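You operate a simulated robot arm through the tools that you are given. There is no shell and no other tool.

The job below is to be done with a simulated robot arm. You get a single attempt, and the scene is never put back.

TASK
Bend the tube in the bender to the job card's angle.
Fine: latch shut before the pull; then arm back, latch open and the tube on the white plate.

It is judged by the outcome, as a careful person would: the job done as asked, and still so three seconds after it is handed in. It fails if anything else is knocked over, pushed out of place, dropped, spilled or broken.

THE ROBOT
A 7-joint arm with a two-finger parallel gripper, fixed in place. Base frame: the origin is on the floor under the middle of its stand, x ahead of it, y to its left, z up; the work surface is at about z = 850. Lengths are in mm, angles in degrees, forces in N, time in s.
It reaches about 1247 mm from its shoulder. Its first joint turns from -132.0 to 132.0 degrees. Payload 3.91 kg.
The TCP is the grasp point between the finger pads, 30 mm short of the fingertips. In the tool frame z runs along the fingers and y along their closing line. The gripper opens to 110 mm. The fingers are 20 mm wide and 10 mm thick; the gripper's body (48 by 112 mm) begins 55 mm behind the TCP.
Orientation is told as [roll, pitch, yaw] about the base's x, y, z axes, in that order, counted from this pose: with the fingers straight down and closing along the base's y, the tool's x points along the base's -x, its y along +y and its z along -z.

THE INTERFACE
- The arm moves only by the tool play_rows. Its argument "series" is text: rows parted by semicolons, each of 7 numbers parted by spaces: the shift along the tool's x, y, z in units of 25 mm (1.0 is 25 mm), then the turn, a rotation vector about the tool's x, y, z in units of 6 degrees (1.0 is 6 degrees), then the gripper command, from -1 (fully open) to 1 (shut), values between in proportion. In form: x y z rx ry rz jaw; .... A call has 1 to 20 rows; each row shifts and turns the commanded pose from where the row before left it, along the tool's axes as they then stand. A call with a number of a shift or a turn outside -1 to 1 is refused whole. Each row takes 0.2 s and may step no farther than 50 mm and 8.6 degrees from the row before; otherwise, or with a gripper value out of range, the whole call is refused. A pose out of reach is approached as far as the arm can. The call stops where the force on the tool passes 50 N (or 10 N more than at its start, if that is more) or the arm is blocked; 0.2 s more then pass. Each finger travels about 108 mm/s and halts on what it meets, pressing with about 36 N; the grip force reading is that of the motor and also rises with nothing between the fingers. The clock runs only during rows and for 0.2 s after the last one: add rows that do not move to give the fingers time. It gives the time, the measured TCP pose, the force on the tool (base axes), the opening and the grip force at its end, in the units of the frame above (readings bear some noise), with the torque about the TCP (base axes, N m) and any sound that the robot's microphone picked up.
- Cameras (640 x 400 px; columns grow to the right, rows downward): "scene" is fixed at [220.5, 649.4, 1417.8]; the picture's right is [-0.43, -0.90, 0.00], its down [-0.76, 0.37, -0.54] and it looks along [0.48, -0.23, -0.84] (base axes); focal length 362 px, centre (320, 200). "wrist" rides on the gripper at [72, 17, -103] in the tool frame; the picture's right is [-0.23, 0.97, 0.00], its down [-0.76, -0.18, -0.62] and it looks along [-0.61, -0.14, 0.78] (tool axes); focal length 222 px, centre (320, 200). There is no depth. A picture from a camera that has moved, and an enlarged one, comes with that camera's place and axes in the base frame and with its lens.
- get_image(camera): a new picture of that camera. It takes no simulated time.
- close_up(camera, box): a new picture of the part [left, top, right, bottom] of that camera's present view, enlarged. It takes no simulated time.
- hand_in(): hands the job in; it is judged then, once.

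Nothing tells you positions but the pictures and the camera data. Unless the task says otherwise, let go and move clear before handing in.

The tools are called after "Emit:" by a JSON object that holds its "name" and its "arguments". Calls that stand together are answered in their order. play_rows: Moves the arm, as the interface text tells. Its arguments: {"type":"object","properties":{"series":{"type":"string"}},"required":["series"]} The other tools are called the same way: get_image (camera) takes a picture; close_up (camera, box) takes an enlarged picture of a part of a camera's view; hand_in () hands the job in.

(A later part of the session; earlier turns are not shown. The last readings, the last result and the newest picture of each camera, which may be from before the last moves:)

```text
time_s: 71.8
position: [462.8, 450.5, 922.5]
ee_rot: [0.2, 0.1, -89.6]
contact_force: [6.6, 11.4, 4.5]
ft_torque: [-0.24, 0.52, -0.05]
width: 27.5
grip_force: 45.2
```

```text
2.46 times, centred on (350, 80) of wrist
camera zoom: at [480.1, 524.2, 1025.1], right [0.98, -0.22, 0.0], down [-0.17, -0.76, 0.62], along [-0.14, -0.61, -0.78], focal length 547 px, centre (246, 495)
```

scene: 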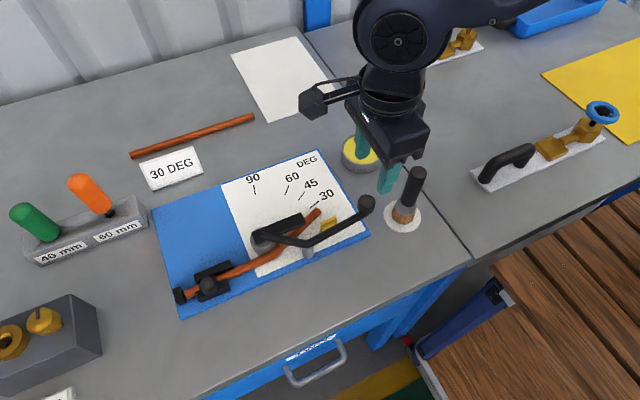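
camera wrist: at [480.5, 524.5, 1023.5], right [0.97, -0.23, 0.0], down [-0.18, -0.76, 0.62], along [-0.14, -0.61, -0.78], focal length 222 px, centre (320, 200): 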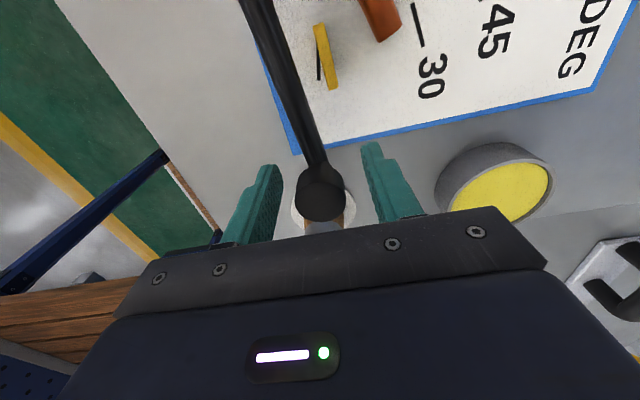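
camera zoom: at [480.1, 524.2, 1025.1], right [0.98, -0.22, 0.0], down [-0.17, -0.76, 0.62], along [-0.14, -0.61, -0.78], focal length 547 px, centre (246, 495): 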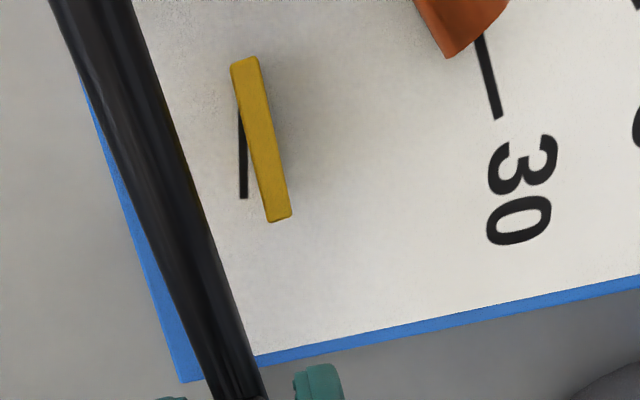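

The lever is back at rest (pointer as at the start). Releasing, rising, and turning the gripper back to yaw 0 on the way to the latch.

Emit:
{"name": "play_rows", "arguments": {"series": "0 0.04 0 0 0 0 0.3; 0 0 0 0 0 0 0; 0 0 0 0 0 0 0; 0 0 -0.7 0 0 0 0; 0 0 -1 0 0 0 0; 0 0 -1 0 0 0 0; 0 0 -1 0 0 0 0; 0 0 -1 0 0 0 0; 1 0 0 0 0 0 0; 1 0 0 0 0 0 0; 1 0 0 0 0 0 0; 1 0 0 0 0 0 0; 1 0 0 0 0 0 0; 1 0 0 0 0 0 0; 1 0 0 0 0 0 0; 0 0 0 0 0 0 0"}}

Emit:
{"name": "get_image", "arguments": {"camera": "scene"}}

```text
time_s: 75.2
position: [464.2, 628.0, 1038.1]
ee_rot: [0.1, -0.1, -89.6]
contact_force: [0.0, -0.1, 0.5]
ft_torque: [0.03, -0.01, -0.01]
width: 54.9
grip_force: 0.2
```

```text
taken
```

scene: 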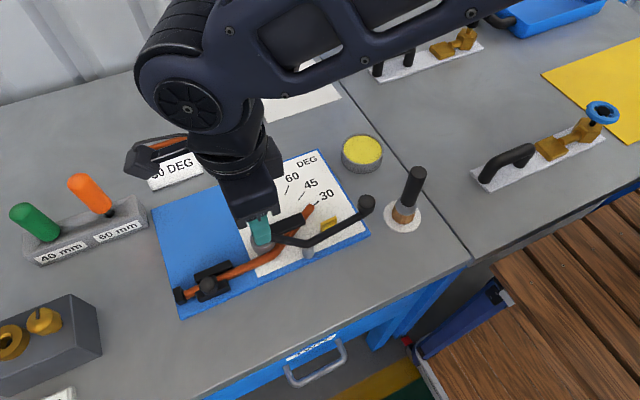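

Emit:
{"name": "play_rows", "arguments": {"series": "0 0 0 0 0 -1 0; 0 0 0 0 0 -1 0; 0 0 0 0 0 -1 0; 0 0 0 0 0 -1 0; 0 0 0 0 0 -1 0; 0 0 0 0 0 -1 0; 0 0 0 0 0 -1 0; 0 0 0 0 0 -1 0; 0 0 0 0 0 -1 0; 0 0 0 0 0 -1 0; 0 0 0 0 0 -1 0; 0 0 0 0 0 -1 0; 0 0 0 0 0 -1 0; 0 0 0 0 0 -1 0; 0 0 0 0 0 -0.93 0; 0.1 0.92 0 0 0 0 0; 0.1 0.92 0 0 0 0 0; 0.1 0.92 0 0 0 0 0; 0.1 0.92 0 0 0 0 0; 0 0 0 0 0 0 0"}}

Emit:
{"name": "get_image", "arguments": {"camera": "wrist"}}

Emit:
{"name": "get_image", "arguments": {"camera": "scene"}}

```text
time_s: 79.4
position: [453.2, 716.3, 1041.0]
ee_rot: [0.1, 0.0, 0.0]
contact_force: [0.0, -0.5, -0.2]
ft_torque: [0.0, 0.01, 0.03]
width: 55.0
grip_force: 0.0
```

```text
taken
camera wrist: at [380.6, 736.1, 1142.6], right [0.23, 0.97, 0.0], down [0.76, -0.18, 0.62], along [0.61, -0.14, -0.78], focal length 222 px, centre (320, 200)
```

wrist: 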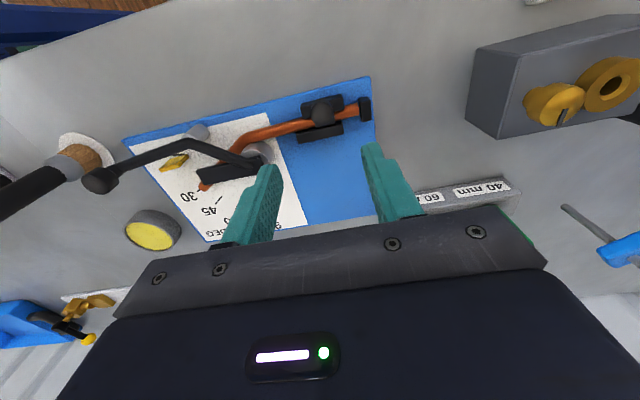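

```text
taken
```

scene: 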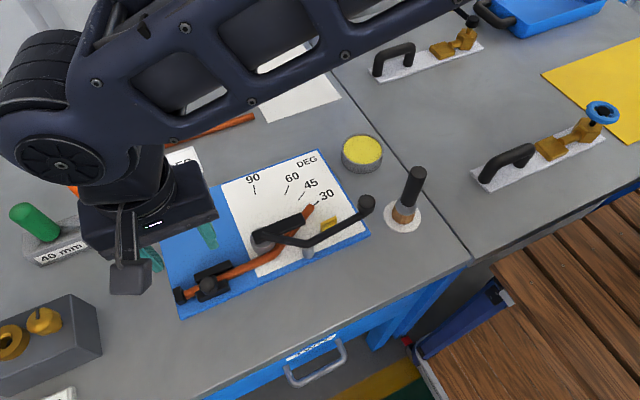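

A good view of both tube legs; let me check the bend once more from here and then go to the latch.

Emit:
{"name": "close_up", "arguments": {"camera": "wrist", "box": [185, 85, 345, 195]}}

Emit:
{"name": "close_up", "arguments": {"camera": "wrist", "box": [280, 80, 390, 150]}}

```text
3.64 times, centred on (265, 140) of wrist
camera zoom: at [380.6, 736.1, 1142.6], right [0.23, 0.97, 0.0], down [0.76, -0.18, 0.62], along [0.61, -0.14, -0.78], focal length 808 px, centre (520, 418)
```

zoom: 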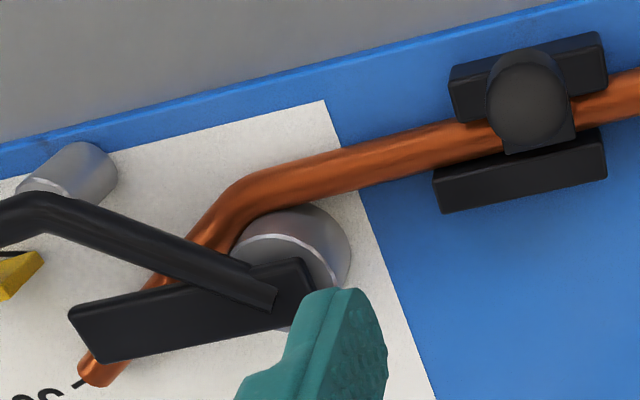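

```text
5.71 times, centred on (335, 115) of wrist
camera zoom: at [380.6, 736.1, 1142.6], right [0.23, 0.97, 0.0], down [0.76, -0.18, 0.62], along [0.61, -0.14, -0.78], focal length 1269 px, centre (234, 686)
```

zoom: 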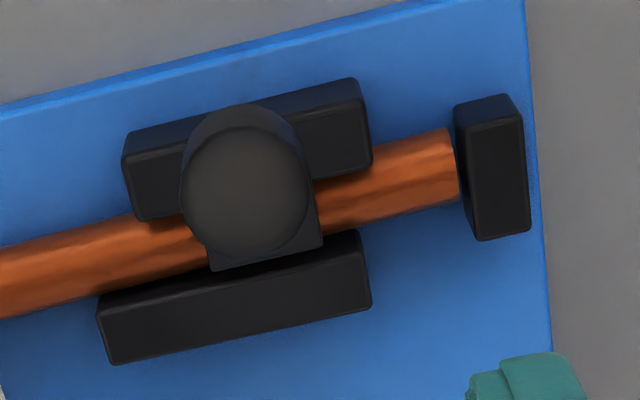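

The overhead check gives about 29.8° — good. Now I'll lower around the latch knob at (453.5, 720) as before.

Emit:
{"name": "play_rows", "arguments": {"series": "0 0.14 1 0 0 0 0; 0 0 1 0 0 0 0; 0 0 1 0 0 0 0; 0 0 0.5 0 0 0 0; 0 0 0 0 0 0 0"}}

Emit:
{"name": "close_up", "arguments": {"camera": "wrist", "box": [220, 90, 420, 220]}}

```text
time_s: 80.6
position: [454.9, 722.3, 951.9]
ee_rot: [0.0, -0.1, -0.1]
contact_force: [-0.4, -0.1, 0.5]
ft_torque: [0.01, -0.01, -0.01]
width: 55.1
grip_force: 0.1
```

```text
3.08 times, centred on (320, 155) of wrist
camera zoom: at [381.3, 739.6, 1054.8], right [0.23, 0.97, 0.0], down [0.76, -0.18, 0.62], along [0.61, -0.14, -0.78], focal length 684 px, centre (320, 338)
```

zoom: 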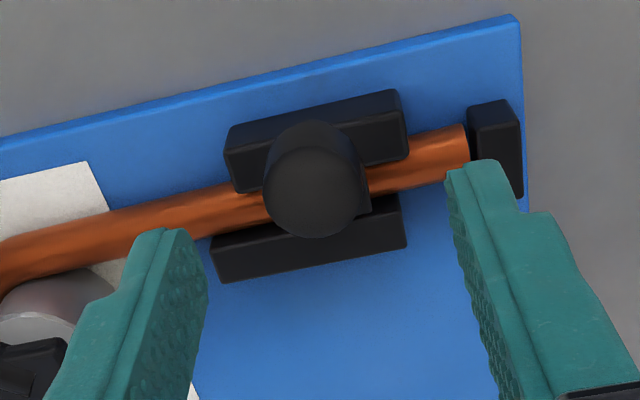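

Emit:
{"name": "play_rows", "arguments": {"series": "0 -0.04 0.8 0 0 0 0.15; 0 0 0.8 0 0 0 0.15; 0 0 0.08 0 0 0 0.15; 0 0 0 0 0 0 0.15"}}

```text
time_s: 81.6
position: [454.3, 719.5, 910.0]
ee_rot: [0.0, 0.0, -0.1]
contact_force: [0.1, 0.7, 0.1]
ft_torque: [0.0, 0.01, -0.03]
width: 46.7
grip_force: 0.1
```

Now closing on the latch knob.

Emit:
{"name": "play_rows", "arguments": {"series": "0 0 0 0 0 0 0.5; 0 0 0 0 0 0 0.7; 0 0 0 0 0 0 0.7"}}

Emit:
{"name": "close_up", "arguments": {"camera": "wrist", "box": [240, 120, 420, 240]}}

```text
time_s: 82.4
position: [454.9, 719.3, 910.7]
ee_rot: [0.0, 0.0, -0.2]
contact_force: [0.3, -2.3, 0.0]
ft_torque: [-0.4, 0.08, -0.02]
width: 23.5
grip_force: 44.8
```

```text
3.33 times, centred on (330, 180) of wrist
camera zoom: at [381.3, 738.2, 1013.0], right [0.23, 0.97, 0.0], down [0.76, -0.18, 0.62], along [0.61, -0.14, -0.78], focal length 740 px, centre (287, 267)
```

zoom: 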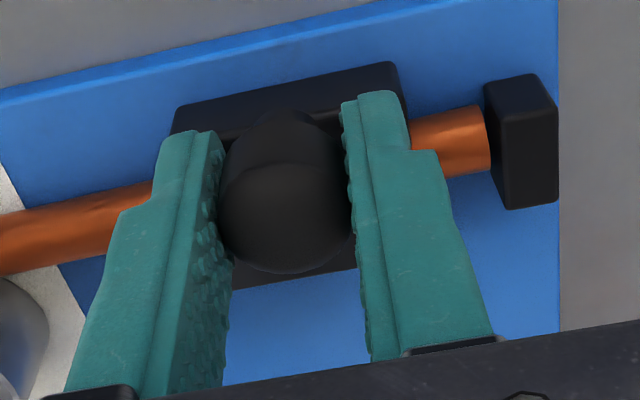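

Gripped. Pulling the latch back toward −x in small steps to its original open position.

Emit:
{"name": "play_rows", "arguments": {"series": "0.15 0 0 0 0 0 0.7; 0.15 0 0 0 0 0 0.7; 0.15 0 0 0 0 0 0.7; 0.15 0 0 0 0 0 0.7; 0 0 0 0 0 0 0.7"}}

Emit:
{"name": "close_up", "arguments": {"camera": "wrist", "box": [240, 120, 420, 240]}}

```text
time_s: 83.6
position: [438.0, 721.0, 910.1]
ee_rot: [0.0, 0.1, -0.1]
contact_force: [0.7, 2.1, -8.9]
ft_torque: [-0.27, -0.42, 0.07]
width: 23.7
grip_force: 44.9
```

```text
3.33 times, centred on (330, 180) of wrist
camera zoom: at [365.2, 738.2, 1013.1], right [0.23, 0.97, 0.0], down [0.76, -0.18, 0.62], along [0.61, -0.14, -0.78], focal length 740 px, centre (287, 267)
```

zoom: 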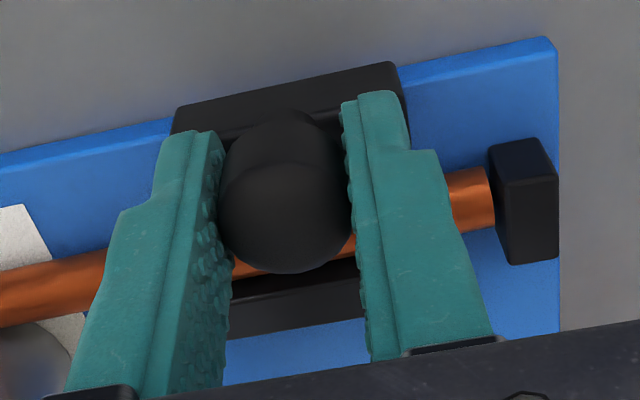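

Emit:
{"name": "play_rows", "arguments": {"series": "0.15 0 0 0 0 0 0.7; 0.15 0 0 0 0 0 0.7; 0.1 0 0 0 0 0 0.7; 0 0 0 0 0 0 0.7"}}

```text
time_s: 84.6
position: [428.4, 720.0, 909.4]
ee_rot: [-0.1, 0.0, -0.1]
contact_force: [-0.7, -0.2, -15.7]
ft_torque: [0.44, 0.07, 0.0]
width: 23.7
grip_force: 44.8
```

Emit:
{"name": "play_rows", "arguments": {"series": "0.08 0 0 0 0 0 0.7; 0 0 0 0 0 0 0.7"}}

```text
time_s: 85.2
position: [427.1, 720.5, 910.9]
ee_rot: [-0.1, -0.1, -0.1]
contact_force: [11.7, -3.5, -16.5]
ft_torque: [0.36, -0.15, -0.01]
width: 23.8
grip_force: 45.6
```

The latch is at its open stop (427 mm, as at the start). Releasing and rising.

Emit:
{"name": "play_rows", "arguments": {"series": "0 0 0 0 0 0 0.4; 0 0 0 0 0 0 0; 0 0 0 0 0 0 0; 0 0 -0.6 0 0 0 0; 0 0 -1 0 0 0 0; 0 0 -1 0 0 0 0; 0 0 -1 0 0 0 0; 0 0 -1 0 0 0 0; 0 0 0 0 0 0 0"}}

Emit:
{"name": "get_image", "arguments": {"camera": "wrist"}}

Emit:
{"name": "get_image", "arguments": {"camera": "scene"}}

Emit:
{"name": "close_up", "arguments": {"camera": "wrist", "box": [180, 80, 400, 220]}}

```text
time_s: 87.2
position: [427.0, 721.6, 1026.4]
ee_rot: [0.0, 0.1, -0.1]
contact_force: [-0.3, 0.8, 0.7]
ft_torque: [0.0, 0.0, 0.01]
width: 55.2
grip_force: 0.1
```

```text
taken
camera wrist: at [353.6, 739.4, 1128.8], right [0.23, 0.97, 0.0], down [0.76, -0.18, 0.62], along [0.61, -0.14, -0.78], focal length 222 px, centre (320, 200)
```

wrist: 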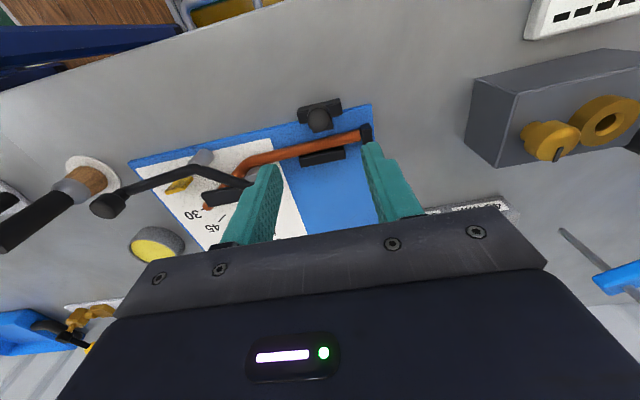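

```text
taken
```

scene: 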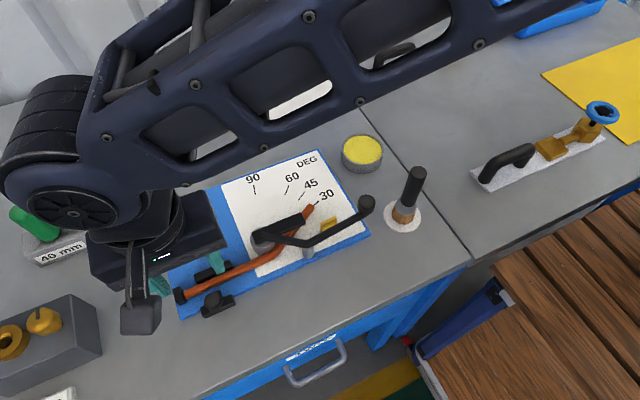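

```text
2.86 times, centred on (290, 150) of wrist
camera zoom: at [353.6, 739.4, 1128.8], right [0.23, 0.97, 0.0], down [0.76, -0.18, 0.62], along [0.61, -0.14, -0.78], focal length 635 px, centre (406, 343)
```

zoom: 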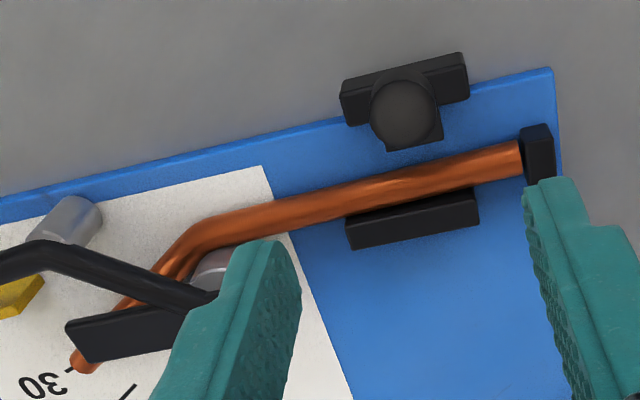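

The latch is open and the lever is at rest. The tube's free leg passes under the lever's rod and bar, so it can't be lifted straight up. My plan is to grip the straight leg at y ≈ 662 (between the die and the anvil), tilt its left end up over the stop, and slide it out along the free leg's own direction. First I'll turn the gripper to yaw −90.

Emit:
{"name": "play_rows", "arguments": {"series": "0 0 -0.3 0 0 1 0; 0 0 0 0 0 1 0; 0 0 0 0 0 1 0; 0 0 0 0 0 1 0; 0 0 0 0 0 1 0; 0 0 0 0 0 1 0; 0 0 0 0 0 1 0; 0 0 0 0 0 1 0; 0 0 0 0 0 1 0; 0 0 0 0 0 1 0; 0 0 0 0 0 1 0; 0 0 0 0 0 1 0; 0 0 0 0 0 1 0; 0 0 0 0 0 1 0; 0 0 0 0 0 1 0; 0 0.87 0 0 0 0 0; 0 0.87 0 0 0 0 0; 0 0 0 0 0 0 0"}}

Emit:
{"name": "get_image", "arguments": {"camera": "scene"}}

Emit:
{"name": "get_image", "arguments": {"camera": "wrist"}}

```text
time_s: 91.0
position: [470.9, 720.7, 1032.9]
ee_rot: [0.0, -0.1, -90.0]
contact_force: [-0.1, -0.1, -1.1]
ft_torque: [-0.02, -0.02, 0.03]
width: 55.1
grip_force: 0.1
```

```text
taken
```

scene: 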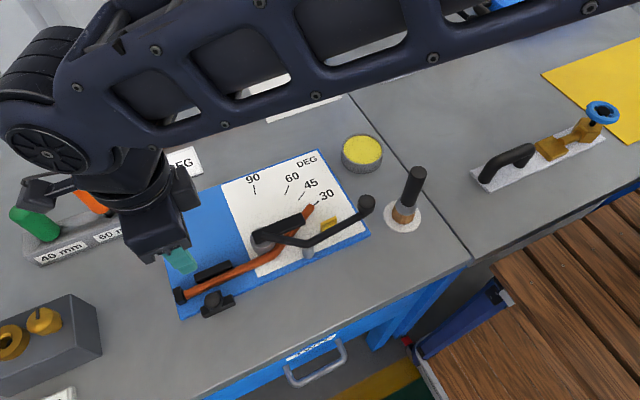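

```text
taken
camera wrist: at [486.8, 793.7, 1136.3], right [0.97, -0.23, 0.0], down [-0.18, -0.76, 0.62], along [-0.14, -0.61, -0.78], focal length 222 px, centre (320, 200)
```

wrist: 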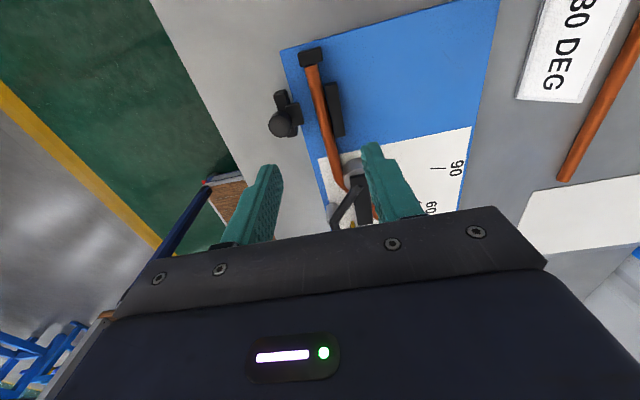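

Emit:
{"name": "close_up", "arguments": {"camera": "scene", "box": [165, 195, 325, 305]}}

Emit:
{"name": "close_up", "arguments": {"camera": "wrist", "box": [250, 30, 400, 230]}}

Emit:
{"name": "close_up", "arguments": {"camera": "scene", "box": [225, 215, 305, 265]}}

```text
3.64 times, centred on (245, 250) of scene
camera zoom: at [220.5, 649.4, 1417.8], right [-0.43, -0.9, 0.0], down [-0.76, 0.37, -0.54], along [0.48, -0.23, -0.84], focal length 1316 px, centre (593, 18)
```

zoom: 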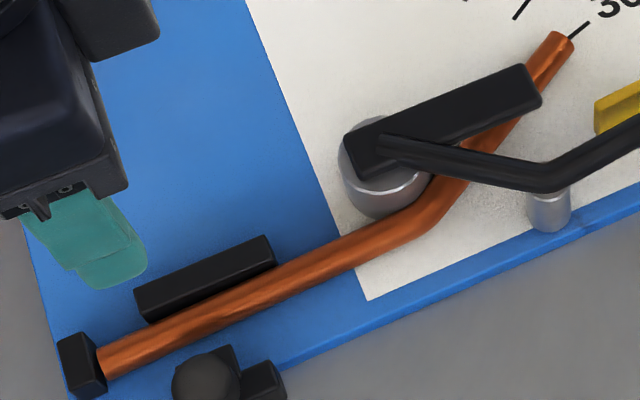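

```text
2.00 times, centred on (325, 130) of wrist
camera zoom: at [486.8, 793.7, 1136.3], right [0.97, -0.23, 0.0], down [-0.18, -0.76, 0.62], along [-0.14, -0.61, -0.78], focal length 444 px, centre (310, 340)
```

zoom: 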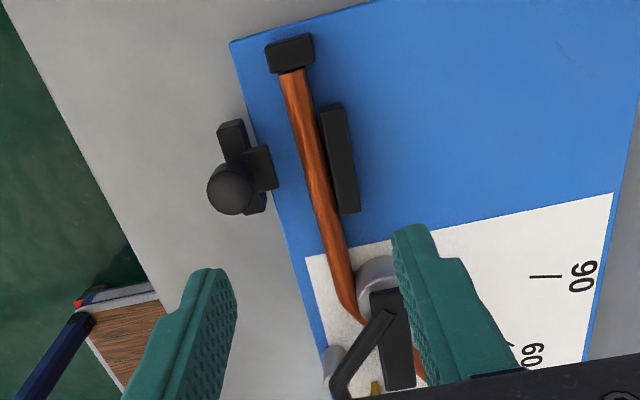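

```text
8.00 times, centred on (265, 240) of scene
camera zoom: at [220.5, 649.4, 1417.8], right [-0.43, -0.9, 0.0], down [-0.76, 0.37, -0.54], along [0.48, -0.23, -0.84], focal length 2896 px, centre (760, -120)
```

zoom: 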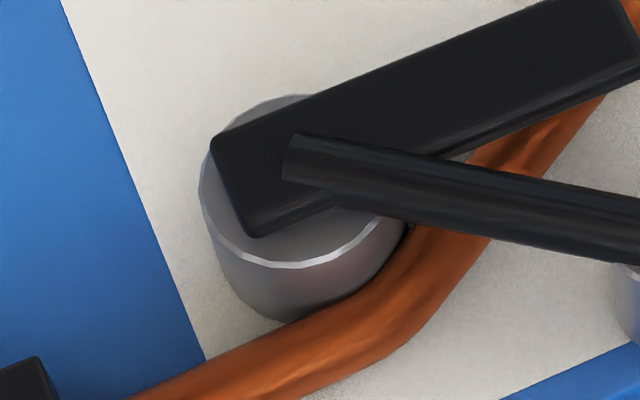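

The tube slid back against the stop; its straight leg's axis is at x ≈ 470 and the free end at about (528, 519). Moving above the grasp point y ≈ 662 and lowering partway.

Emit:
{"name": "play_rows", "arguments": {"series": "-0.8 -0.02 0 0 0 0 0.2; -0.8 0 0 0 0 0 0.2; -0.75 0 0 0 0 0 0.2; 0 0 1 0 0 0 0.2; 0 0 1 0 0 0 0.2; 0 0 1 0 0 0 0.2; 0 0 1 0 0 0 0.2; 0 0 0 0 0 0 0.2"}}

Emit:
{"name": "get_image", "arguments": {"camera": "wrist"}}

Emit:
{"name": "close_up", "arguments": {"camera": "scene", "box": [165, 175, 345, 305]}}

```text
time_s: 92.8
position: [469.4, 660.6, 932.4]
ee_rot: [0.0, -0.1, -90.0]
contact_force: [-0.1, 0.5, -0.7]
ft_torque: [0.0, -0.01, 0.03]
width: 44.0
grip_force: 0.1
```

```text
taken
camera wrist: at [485.0, 734.3, 1034.9], right [0.97, -0.23, 0.0], down [-0.18, -0.76, 0.62], along [-0.14, -0.61, -0.78], focal length 222 px, centre (320, 200)
```

wrist: 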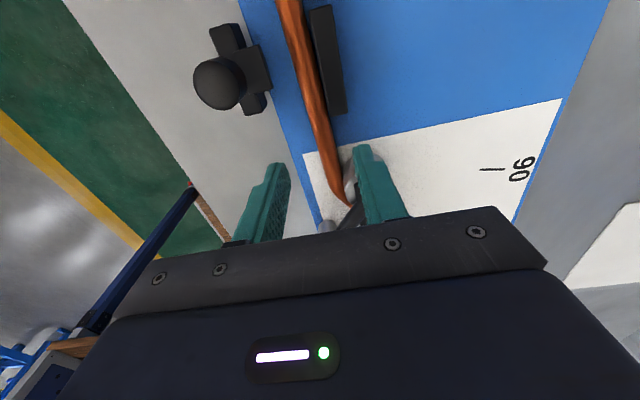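

```text
3.08 times, centred on (255, 240) of scene
camera zoom: at [220.5, 649.4, 1417.8], right [-0.43, -0.9, 0.0], down [-0.76, 0.37, -0.54], along [0.48, -0.23, -0.84], focal length 1114 px, centre (520, 77)
```

zoom: 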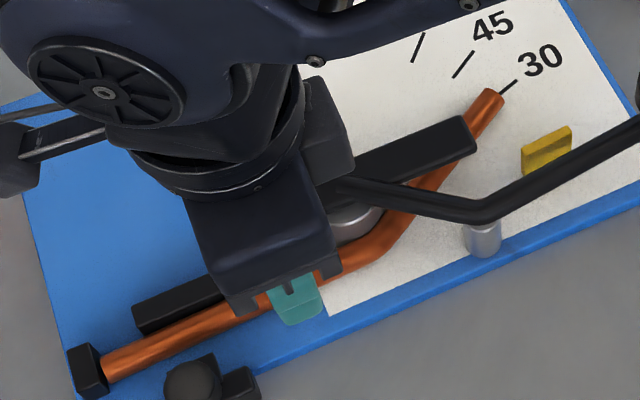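

Emit:
{"name": "play_rows", "arguments": {"series": "0.1 0.02 0.5 0 0 0 0.2; 0 0 0.5 0 0 0 0.2; 0 0 0.4 0 0 0 0.2; 0 0 0 0 0 0 0.2"}}

Emit:
{"name": "close_up", "arguments": {"camera": "wrist", "box": [220, 40, 440, 250]}}

Emit:
{"name": "close_up", "arguments": {"camera": "scene", "box": [205, 225, 305, 290]}}

```text
time_s: 93.8
position: [470.4, 662.8, 899.3]
ee_rot: [0.0, 0.0, -90.0]
contact_force: [0.1, -0.1, -0.5]
ft_torque: [0.0, -0.02, -0.01]
width: 44.2
grip_force: 0.1
```

```text
1.90 times, centred on (330, 145) of wrist
camera zoom: at [486.3, 737.6, 1001.3], right [0.97, -0.23, 0.0], down [-0.18, -0.76, 0.62], along [-0.14, -0.61, -0.78], focal length 423 px, centre (301, 305)
```

zoom: 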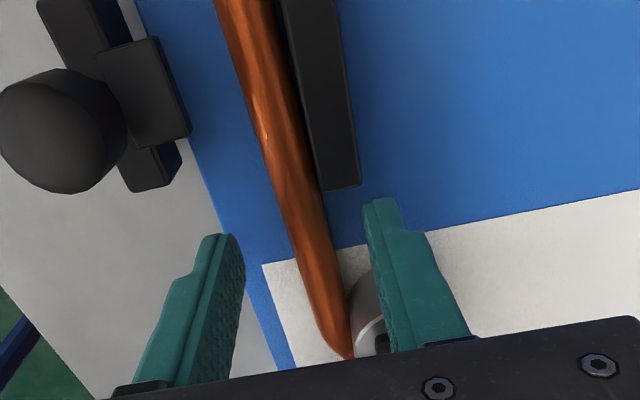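

```text
6.15 times, centred on (255, 258) of scene
camera zoom: at [220.5, 649.4, 1417.8], right [-0.43, -0.9, 0.0], down [-0.76, 0.37, -0.54], along [0.48, -0.23, -0.84], focal length 2228 px, centre (720, -154)
```

zoom: 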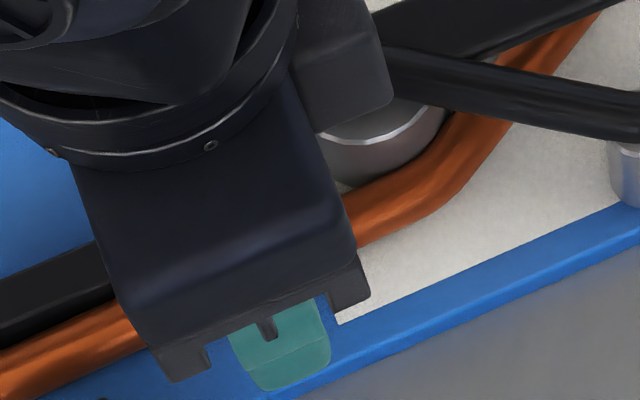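

Emit:
{"name": "play_rows", "arguments": {"series": "0 0 0.16 0 0 0 0.2; 0 0 0 0 0 0 0.2"}}

```text
time_s: 94.4
position: [469.5, 665.0, 894.4]
ee_rot: [0.0, 0.0, -90.1]
contact_force: [-0.3, 0.0, 0.1]
ft_torque: [0.04, 0.03, 0.02]
width: 43.8
grip_force: 0.1
```

No contact with the plate; the fingers straddle the tube. Closing on it.

Emit:
{"name": "play_rows", "arguments": {"series": "0 0 0 0 0 0 0.5; 0 0 0 0 0 0 0.9; 0 0 0 0 0 0 0.9; 0 0 0 0 0 0 0.9"}}

Emit:
{"name": "close_up", "arguments": {"camera": "wrist", "box": [220, 40, 440, 250]}}

```text
time_s: 95.4
position: [469.4, 664.5, 893.4]
ee_rot: [0.0, 0.0, -90.1]
contact_force: [0.3, 0.4, 2.5]
ft_torque: [0.03, -0.02, 0.06]
width: 13.0
grip_force: 36.2
```

```text
1.90 times, centred on (330, 145) of wrist
camera zoom: at [486.4, 737.5, 997.3], right [0.97, -0.23, 0.0], down [-0.18, -0.76, 0.62], along [-0.14, -0.61, -0.78], focal length 423 px, centre (301, 305)
```

zoom: 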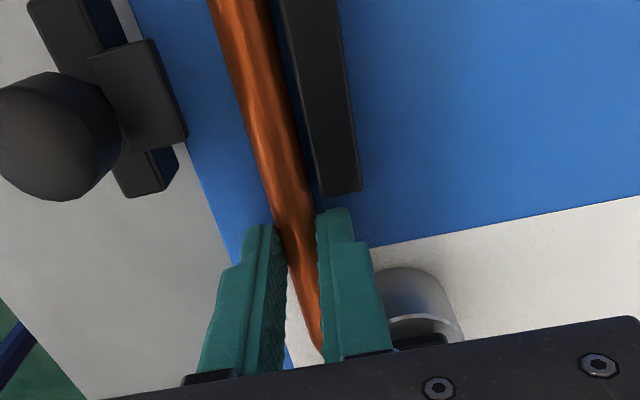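

Gripped at 13 mm. Now a first gentle tilt (3.5°) raising the tube's left end, watching the forces.

Emit:
{"name": "play_rows", "arguments": {"series": "-0.032 0 -0.184 0 0.2917 0 0.95; -0.03 0 -0.189 0 0.2917 0 0.95; 0 0 0 0 0 0 0.95"}}

Emit:
{"name": "close_up", "arguments": {"camera": "scene", "box": [165, 185, 345, 305]}}

```text
time_s: 96.2
position: [468.3, 661.4, 903.9]
ee_rot: [0.0, 3.6, -90.1]
contact_force: [0.0, 0.3, -1.7]
ft_torque: [-0.03, 0.0, 0.0]
width: 13.1
grip_force: 36.0
```

```text
3.33 times, centred on (255, 245) of scene
camera zoom: at [220.5, 649.4, 1417.8], right [-0.43, -0.9, 0.0], down [-0.76, 0.37, -0.54], along [0.48, -0.23, -0.84], focal length 1207 px, centre (537, 50)
```

zoom: 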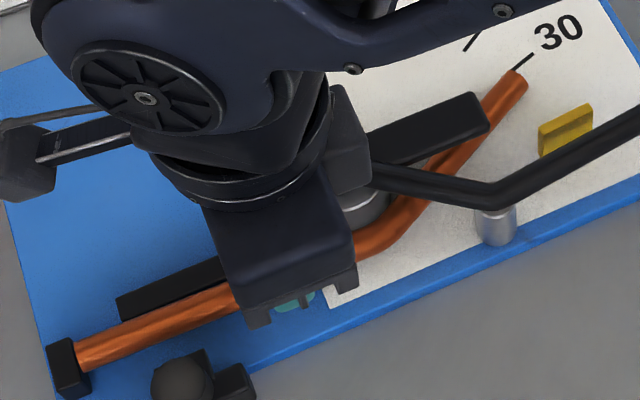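

No contact forces besides the tube's weight (~1.7 N); the left end is rising. Continuing to 7°.

Emit:
{"name": "play_rows", "arguments": {"series": "-0.031 0 -0.173 0 0.2917 0 0.95; -0.034 0 -0.177 0 0.2917 0 0.95; 0 0 0 0 0 0 0.95"}}

Emit:
{"name": "close_up", "arguments": {"camera": "scene", "box": [165, 185, 345, 305]}}

Emit:
{"name": "get_image", "arguments": {"camera": "wrist"}}

```text
time_s: 97.0
position: [470.0, 660.3, 910.8]
ee_rot: [0.0, 7.0, -90.1]
contact_force: [-0.3, -0.5, -1.2]
ft_torque: [-0.1, -0.01, 0.0]
width: 13.0
grip_force: 36.7
```

```text
3.33 times, centred on (255, 245) of scene
camera zoom: at [220.5, 649.4, 1417.8], right [-0.43, -0.9, 0.0], down [-0.76, 0.37, -0.54], along [0.48, -0.23, -0.84], focal length 1207 px, centre (537, 50)
```

zoom: 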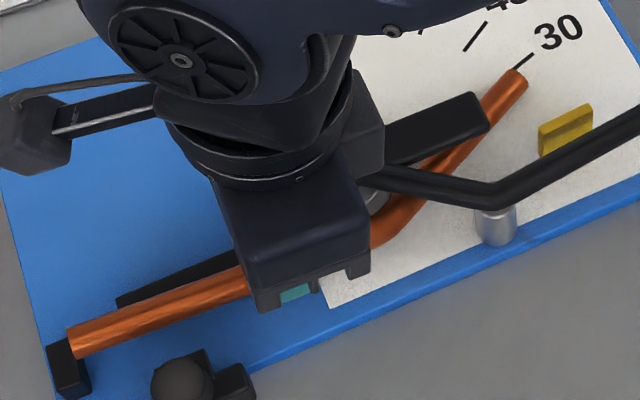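

```text
taken
camera wrist: at [486.7, 719.8, 1022.5], right [0.97, -0.23, -0.03], down [-0.18, -0.83, 0.53], along [-0.14, -0.51, -0.85], focal length 222 px, centre (320, 200)
```

wrist: 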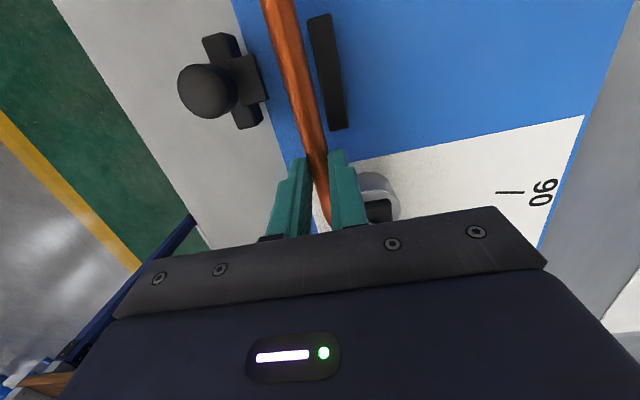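

The left end is above the stop block and the free end hasn't moved. Now the first slide (20 mm along the free leg's direction) with slight extra tilt.

Emit:
{"name": "play_rows", "arguments": {"series": "0.323 -0.202 -0.057 0 0.1667 0 0.95; 0.324 -0.202 -0.051 0 0.1667 0 0.95; 0 0 0 0 0 0 0.95"}}

Emit:
{"name": "close_up", "arguments": {"camera": "scene", "box": [165, 185, 345, 305]}}

```text
time_s: 97.8
position: [459.2, 675.0, 916.6]
ee_rot: [0.0, 8.9, -90.1]
contact_force: [-0.8, 0.4, -1.1]
ft_torque: [0.02, 0.02, 0.01]
width: 13.0
grip_force: 36.0
```

```text
3.33 times, centred on (255, 245) of scene
camera zoom: at [220.5, 649.4, 1417.8], right [-0.43, -0.9, 0.0], down [-0.76, 0.37, -0.54], along [0.48, -0.23, -0.84], focal length 1207 px, centre (537, 50)
```

zoom: 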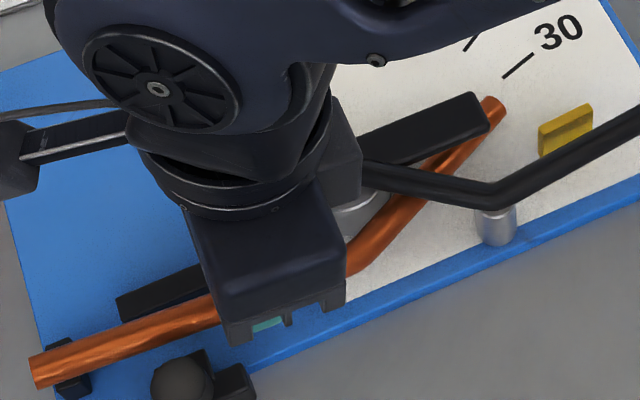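

Sliding out cleanly with no contact. Continuing to 40 mm of slide and 15° tilt.

Emit:
{"name": "play_rows", "arguments": {"series": "0.141 -0.102 -0.123 0 0.25 0 0.95; 0.144 -0.102 -0.12 0 0.25 0 0.95; 0.143 -0.102 -0.115 0 0.25 0 0.95; 0.146 -0.102 -0.111 0 0.25 0 0.95; 0 0 0 0 0 0 0.95"}}

Emit:
{"name": "close_up", "arguments": {"camera": "scene", "box": [165, 185, 345, 305]}}

```text
time_s: 99.0
position: [450.7, 686.2, 931.7]
ee_rot: [-0.1, 15.0, -90.1]
contact_force: [0.0, -0.5, -0.7]
ft_torque: [-0.01, 0.04, 0.0]
width: 13.2
grip_force: 36.0
```

```text
3.33 times, centred on (255, 245) of scene
camera zoom: at [220.5, 649.4, 1417.8], right [-0.43, -0.9, 0.0], down [-0.76, 0.37, -0.54], along [0.48, -0.23, -0.84], focal length 1207 px, centre (537, 50)
```

zoom: 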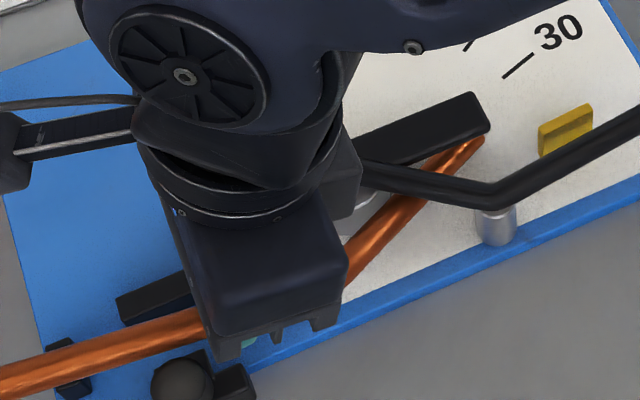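

Emit:
{"name": "play_rows", "arguments": {"series": "0.1013 -0.0808 -0.1029 0 0.2333 0 0.95; 0.1038 -0.0808 -0.1004 0 0.2333 0 0.95; 0.1062 -0.0808 -0.0978 0 0.2333 0 0.95; 0.1086 -0.0808 -0.0952 0 0.2333 0 0.95; 0.1108 -0.0808 -0.0925 0 0.2333 0 0.95; 0 0 0 0 0 0 0.95"}}

Emit:
{"name": "close_up", "arguments": {"camera": "scene", "box": [165, 185, 345, 305]}}

```text
time_s: 100.4
position: [439.9, 696.2, 948.1]
ee_rot: [0.0, 22.1, -90.1]
contact_force: [0.2, 0.2, -1.2]
ft_torque: [0.03, 0.0, -0.04]
width: 13.1
grip_force: 36.3
```

```text
3.33 times, centred on (255, 245) of scene
camera zoom: at [220.5, 649.4, 1417.8], right [-0.43, -0.9, 0.0], down [-0.76, 0.37, -0.54], along [0.48, -0.23, -0.84], focal length 1207 px, centre (537, 50)
```

zoom: 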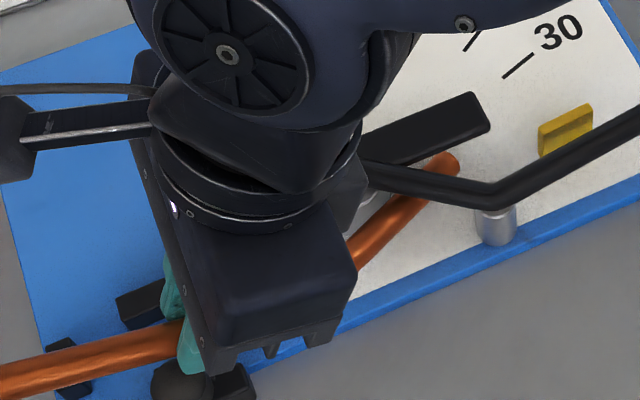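

Emit:
{"name": "play_rows", "arguments": {"series": "0.186 -0.136 -0.047 0 0.2222 0 0.95; 0.187 -0.136 -0.0427 0 0.2222 0 0.95; 0.188 -0.136 -0.038 0 0.2222 0 0.95; 0.359 -0.202 0.053 0 0 0 0.95; 0.359 -0.202 0.053 0 0 0 0.95; 0 0 0 0 0 0 0.95"}}

Emit:
{"name": "close_up", "arguments": {"camera": "scene", "box": [165, 185, 345, 305]}}

Emit:
{"name": "get_image", "arguments": {"camera": "wrist"}}

```text
time_s: 101.8
position: [420.5, 725.8, 960.5]
ee_rot: [0.1, 26.0, -90.1]
contact_force: [-0.9, -0.4, -1.4]
ft_torque: [0.0, 0.0, 0.02]
width: 13.1
grip_force: 35.9
```

```text
3.33 times, centred on (255, 245) of scene
camera zoom: at [220.5, 649.4, 1417.8], right [-0.43, -0.9, 0.0], down [-0.76, 0.37, -0.54], along [0.48, -0.23, -0.84], focal length 1207 px, centre (537, 50)
```

zoom: 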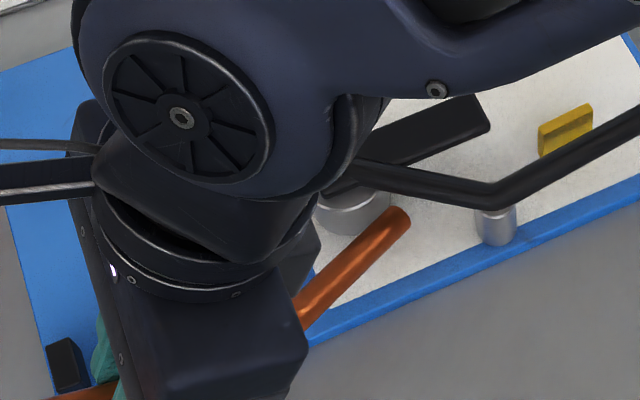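

```text
taken
camera wrist: at [436.5, 746.2, 1084.6], right [0.97, -0.21, -0.1], down [-0.18, -0.96, 0.23], along [-0.14, -0.2, -0.97], focal length 222 px, centre (320, 200)
```

wrist: 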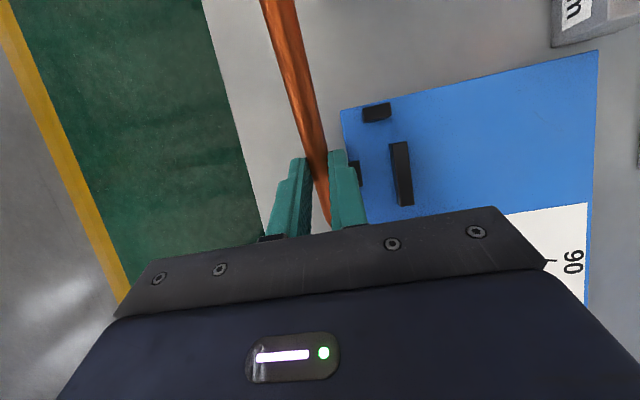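

The free end is emerging from under the rod. Sliding 30 mm more along the same line, then lifting.

Emit:
{"name": "play_rows", "arguments": {"series": "0.551 -0.306 0.046 0 0 0 0.95; 0.551 -0.306 0.046 0 0 0 0.95; 0 0 0 0 0 0 0.95"}}

Emit:
{"name": "get_image", "arguments": {"camera": "scene"}}

Emit:
{"name": "close_up", "arguments": {"camera": "scene", "box": [165, 185, 345, 305]}}

```text
time_s: 102.6
position: [403.5, 751.8, 970.7]
ee_rot: [0.0, 26.0, -90.1]
contact_force: [-0.2, 0.7, -0.9]
ft_torque: [0.02, 0.0, -0.04]
width: 13.1
grip_force: 36.0
```

```text
taken
```

scene: 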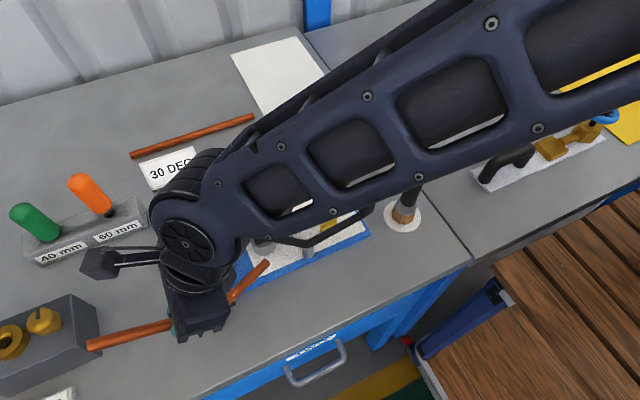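

```text
3.33 times, centred on (255, 245) of scene
camera zoom: at [220.5, 649.4, 1417.8], right [-0.43, -0.9, 0.0], down [-0.76, 0.37, -0.54], along [0.48, -0.23, -0.84], focal length 1207 px, centre (537, 50)
```

zoom: 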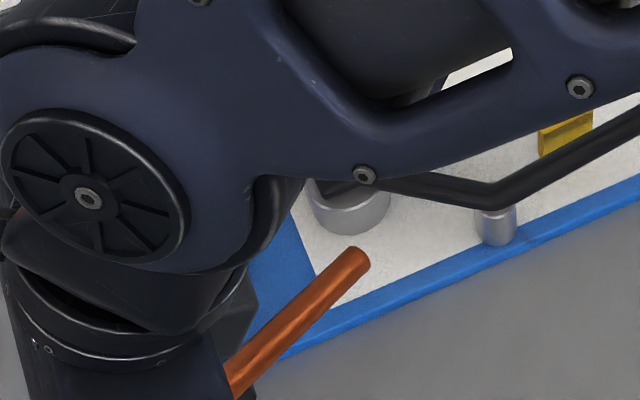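

The tube is fully clear of the lever. Lifting straight up 120 mm.

Emit:
{"name": "play_rows", "arguments": {"series": "0.351 0 -0.719 0 0 0 0.95; 0.351 0 -0.719 0 0 0 0.95; 0.351 0 -0.719 0 0 0 0.95; 0.351 0 -0.719 0 0 0 0.95; 0.351 0 -0.719 0 0 0 0.95; 0.351 0 -0.719 0 0 0 0.95; 0 0 0 0 0 0 0.95"}}

Emit:
{"name": "get_image", "arguments": {"camera": "scene"}}

Emit:
{"name": "get_image", "arguments": {"camera": "wrist"}}

```text
time_s: 104.2
position: [403.9, 750.0, 1091.4]
ee_rot: [0.1, 26.0, -90.0]
contact_force: [-0.9, -0.9, -1.2]
ft_torque: [0.0, -0.01, -0.02]
width: 13.1
grip_force: 36.5
```

```text
taken
```

scene: 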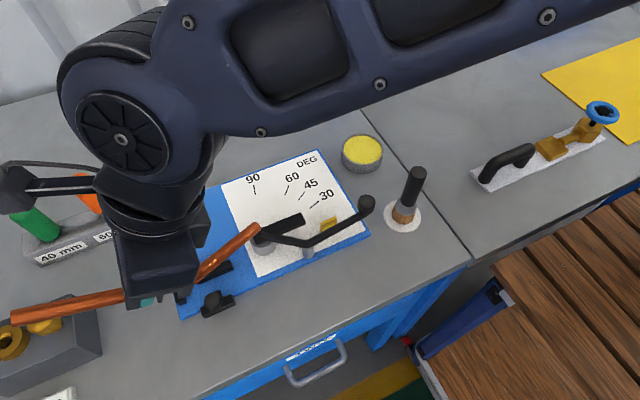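

```text
taken
camera wrist: at [419.9, 770.3, 1215.5], right [0.97, -0.21, -0.1], down [-0.18, -0.96, 0.23], along [-0.14, -0.2, -0.97], focal length 222 px, centre (320, 200)
```

wrist: 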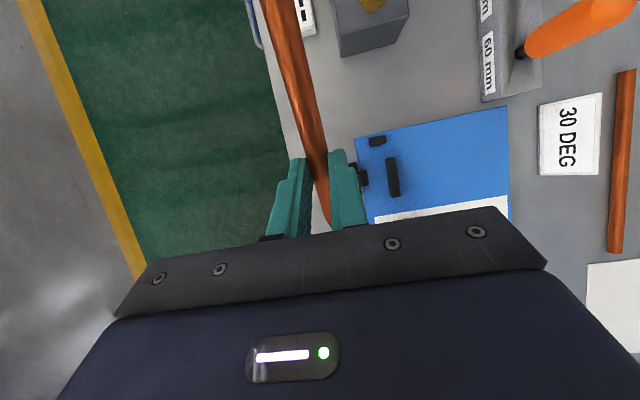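

The tube is held securely, and the lever and latch stay put. I'll level the tube (undo the 26° tilt) and begin the transfer toward the white plate, staying high.

Emit:
{"name": "play_rows", "arguments": {"series": "0 0 0 0 -0.8667 0 0.95; 0 0 0 0 -0.8667 0 0.95; 0 0 0 0 -0.8667 0 0.95; 0 0 0 0 -0.8667 0 0.95; 0 0 0 0 -0.8667 0 0.95; 0 0 -0.6 0 0 0 0.95; -0.68 0.91 0 0 0 0 0.95; -0.68 0.91 0 0 0 0 0.95; -0.68 0.91 0 0 0 0 0.95; -0.68 0.91 0 0 0 0 0.95; -0.68 0.91 0 0 0 0 0.95; -0.68 0.91 0 0 0 0 0.95; -0.68 0.91 0 0 0 0 0.95; -0.68 0.91 0 0 0 0 0.95; 0 0 0 0 0 0 0.95"}}

Emit:
{"name": "get_image", "arguments": {"camera": "scene"}}

Emit:
{"name": "get_image", "arguments": {"camera": "wrist"}}

```text
time_s: 107.4
position: [585.7, 613.0, 1107.8]
ee_rot: [-0.1, 0.1, -90.0]
contact_force: [-0.1, 0.4, -1.3]
ft_torque: [0.04, 0.03, 0.0]
width: 13.0
grip_force: 36.3
```

```text
taken
```

scene: 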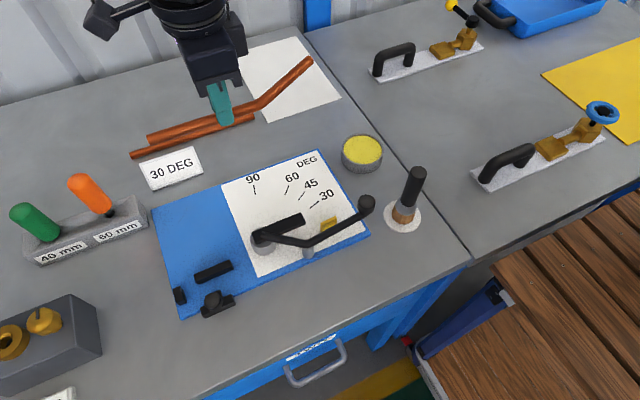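

```text
taken
camera wrist: at [602.8, 686.5, 1209.9], right [0.97, -0.23, 0.0], down [-0.18, -0.76, 0.62], along [-0.14, -0.61, -0.78], focal length 222 px, centre (320, 200)
```

wrist: 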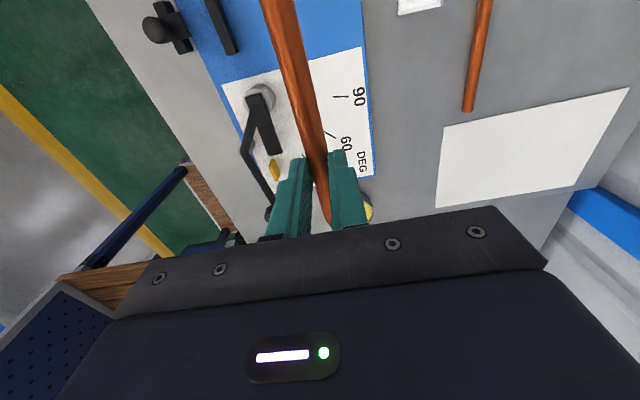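

Everything behind is undisturbed. The white plate spans about x 770–1025, y 331–507. I'll turn the tube 45° so it fits diagonally with over 20 mm margins, then carry it over the plate's centre.

Emit:
{"name": "play_rows", "arguments": {"series": "0 0 0 0 0 -0.9375 0.95; 0 0 0 0 0 -0.9375 0.95; 0 0 0 0 0 -0.9375 0.95; 0 0 0 0 0 -0.9375 0.95; 0 0 0 0 0 -0.9375 0.95; 0 0 0 0 0 -0.9375 0.95; 0 0 0 0 0 -0.9375 0.95; 0 0 0 0 0 -0.9375 0.95; -0.954 0.154 0 0 0 0 0.95; -0.954 0.154 0 0 0 0 0.95; -0.954 0.154 0 0 0 0 0.95; -0.954 0.154 0 0 0 0 0.95; -0.954 0.154 0 0 0 0 0.95; -0.954 0.154 0 0 0 0 0.95; -0.954 0.154 0 0 0 0 0.95; 0 0 0 0 0 0 0.95"}}

Emit:
{"name": "get_image", "arguments": {"camera": "scene"}}

Emit:
{"name": "get_image", "arguments": {"camera": "wrist"}}

```text
time_s: 110.8
position: [722.1, 516.0, 1104.8]
ee_rot: [0.0, 0.1, -45.0]
contact_force: [0.2, -0.3, -2.2]
ft_torque: [0.03, 0.03, 0.02]
width: 12.9
grip_force: 36.2
```

```text
taken
```

scene: 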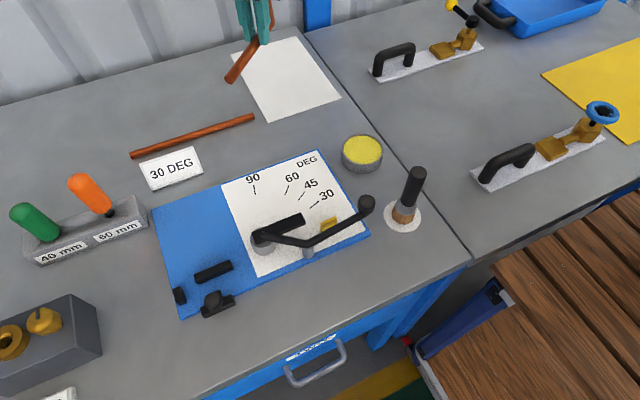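

```text
taken
camera wrist: at [682.6, 580.1, 1208.3], right [0.85, 0.53, 0.0], down [0.41, -0.67, 0.62], along [0.33, -0.53, -0.78], focal length 222 px, centre (320, 200)
```

wrist: 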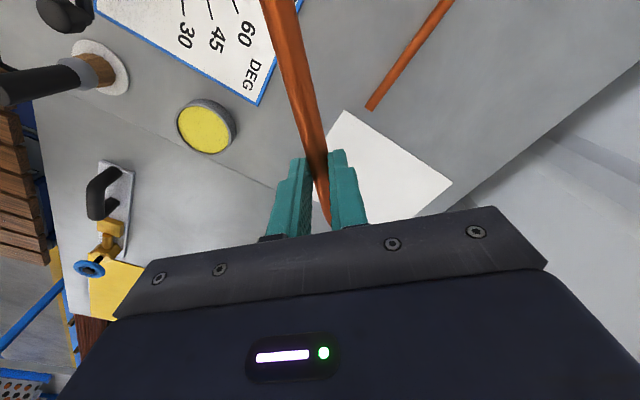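

Emit:
{"name": "play_rows", "arguments": {"series": "-0.954 0.154 0.3 0 0 0 0.95; -0.954 0.154 0.4 0 0 0 0.95; -0.954 0.154 0.4 0 0 0 0.95; -0.954 0.154 0.5 0 0 0 0.95; -0.954 0.154 0.5 0 0 0 0.95; -0.954 0.154 0.5 0 0 0 0.95; -0.954 0.154 0.5 0 0 0 0.95; 0 0 0 0 0 0 0.95; 0 0 0 0 0 0 0.95"}}

Emit:
{"name": "get_image", "arguments": {"camera": "scene"}}

Emit:
{"name": "get_image", "arguments": {"camera": "wrist"}}

```text
time_s: 112.8
position: [860.7, 417.2, 1029.0]
ee_rot: [-0.1, 0.0, -45.0]
contact_force: [0.3, -0.3, -0.8]
ft_torque: [0.01, 0.05, -0.01]
width: 13.1
grip_force: 36.2
```

```text
taken
```

scene: 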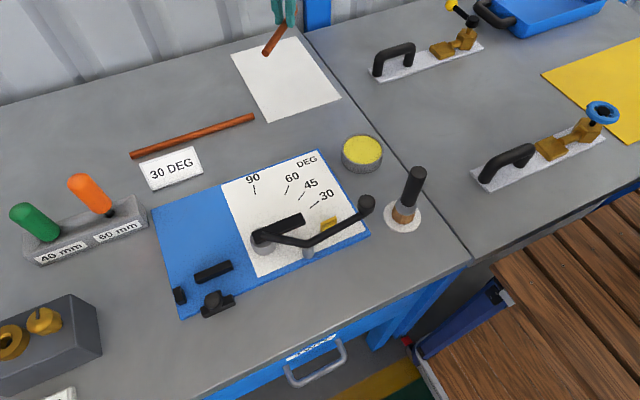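

```text
taken
camera wrist: at [820.8, 482.6, 1132.5], right [0.85, 0.53, 0.0], down [0.41, -0.67, 0.62], along [0.33, -0.53, -0.78], focal length 222 px, centre (320, 200)
```

wrist: 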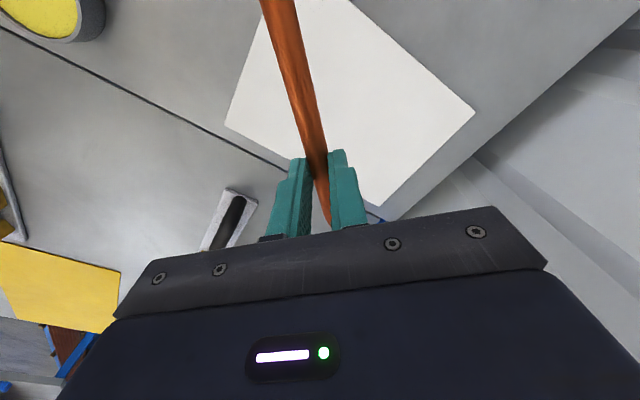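

The tube is over the plate. Lowering toward it; slowing near the surface.

Emit:
{"name": "play_rows", "arguments": {"series": "0 0 1 0 0 0 0.95; 0 0 1 0 0 0 0.95; 0 0 1 0 0 0 0.95; 0 0 1 0 0 0 0.95; 0 0 0.8 0 0 0 0.95; 0 0 0 0 0 0 0.95; 0 0 0 0 0 0 0.95"}}

Emit:
{"name": "close_up", "arguments": {"camera": "scene", "box": [210, 0, 370, 130]}}

Emit:
{"name": "get_image", "arguments": {"camera": "wrist"}}

```text
time_s: 114.4
position: [859.3, 416.9, 908.6]
ee_rot: [0.0, 0.0, -45.1]
contact_force: [-1.3, -0.1, -1.7]
ft_torque: [0.01, 0.03, -0.01]
width: 13.0
grip_force: 36.0
```

```text
3.08 times, centred on (290, 65) of scene
camera zoom: at [220.5, 649.4, 1417.8], right [-0.43, -0.9, 0.0], down [-0.76, 0.37, -0.54], along [0.48, -0.23, -0.84], focal length 1114 px, centre (412, 615)
```

zoom: 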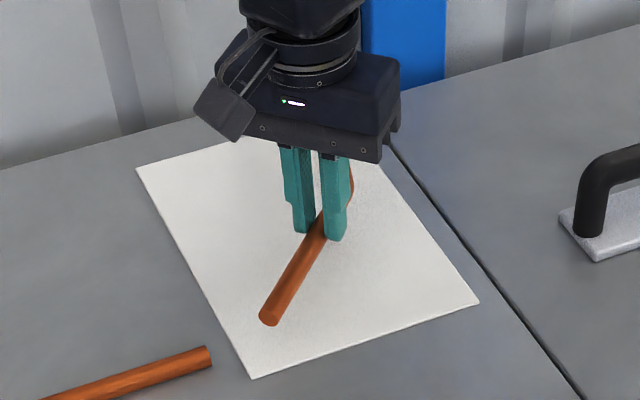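

```text
taken
camera wrist: at [820.4, 481.1, 1011.5], right [0.85, 0.53, 0.0], down [0.41, -0.67, 0.62], along [0.33, -0.53, -0.78], focal length 222 px, centre (320, 200)
```

wrist: 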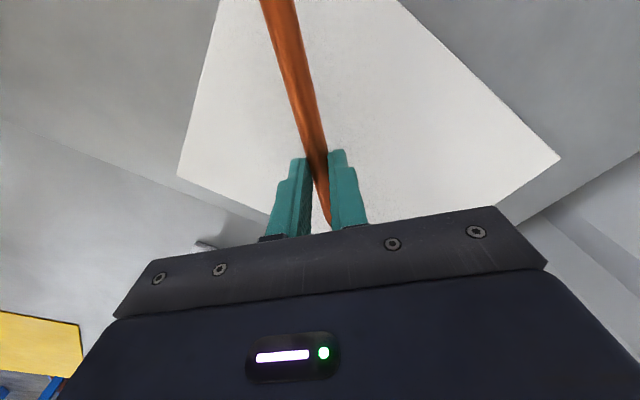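

Emit:
{"name": "play_rows", "arguments": {"series": "0 0 0.4 0 0 0 0.95; 0 0 0.3 0 0 0 0.95; 0 0 0 0 0 0 0.95"}}

Emit:
{"name": "close_up", "arguments": {"camera": "scene", "box": [210, 0, 370, 130]}}

```text
time_s: 115.2
position: [861.0, 416.1, 890.0]
ee_rot: [0.1, -0.1, -45.2]
contact_force: [0.6, -0.4, -1.3]
ft_torque: [0.0, 0.01, 0.0]
width: 12.8
grip_force: 35.8
```

```text
3.08 times, centred on (290, 65) of scene
camera zoom: at [220.5, 649.4, 1417.8], right [-0.43, -0.9, 0.0], down [-0.76, 0.37, -0.54], along [0.48, -0.23, -0.84], focal length 1114 px, centre (412, 615)
```

zoom: 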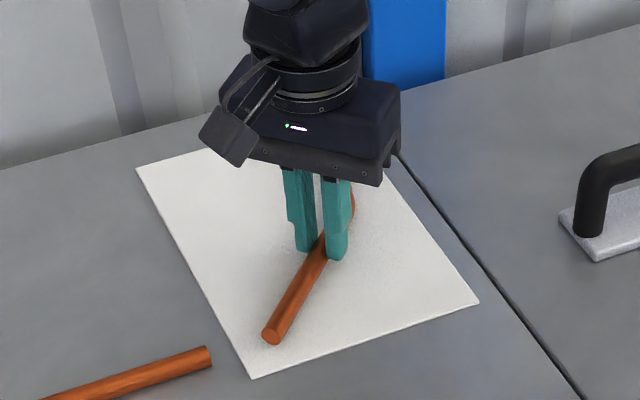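

Emit:
{"name": "play_rows", "arguments": {"series": "0 0 0.1 0 0 0 0.95; 0 0 0 0 0 0 0.95"}}

Emit:
{"name": "play_rows", "arguments": {"series": "0 0 0.06 0 0 0 0.95; 0 0 0 0 0 0 0.95"}}

```text
time_s: 115.8
position: [860.7, 417.9, 888.3]
ee_rot: [0.0, -0.1, -45.2]
contact_force: [0.0, 0.7, -2.3]
ft_torque: [0.02, 0.06, 0.02]
width: 13.2
grip_force: 36.0
```

```text
time_s: 116.4
position: [860.4, 417.7, 888.1]
ee_rot: [0.1, 0.1, -45.2]
contact_force: [-0.5, 0.2, 4.9]
ft_torque: [0.35, 0.4, 0.02]
width: 13.2
grip_force: 36.0
```

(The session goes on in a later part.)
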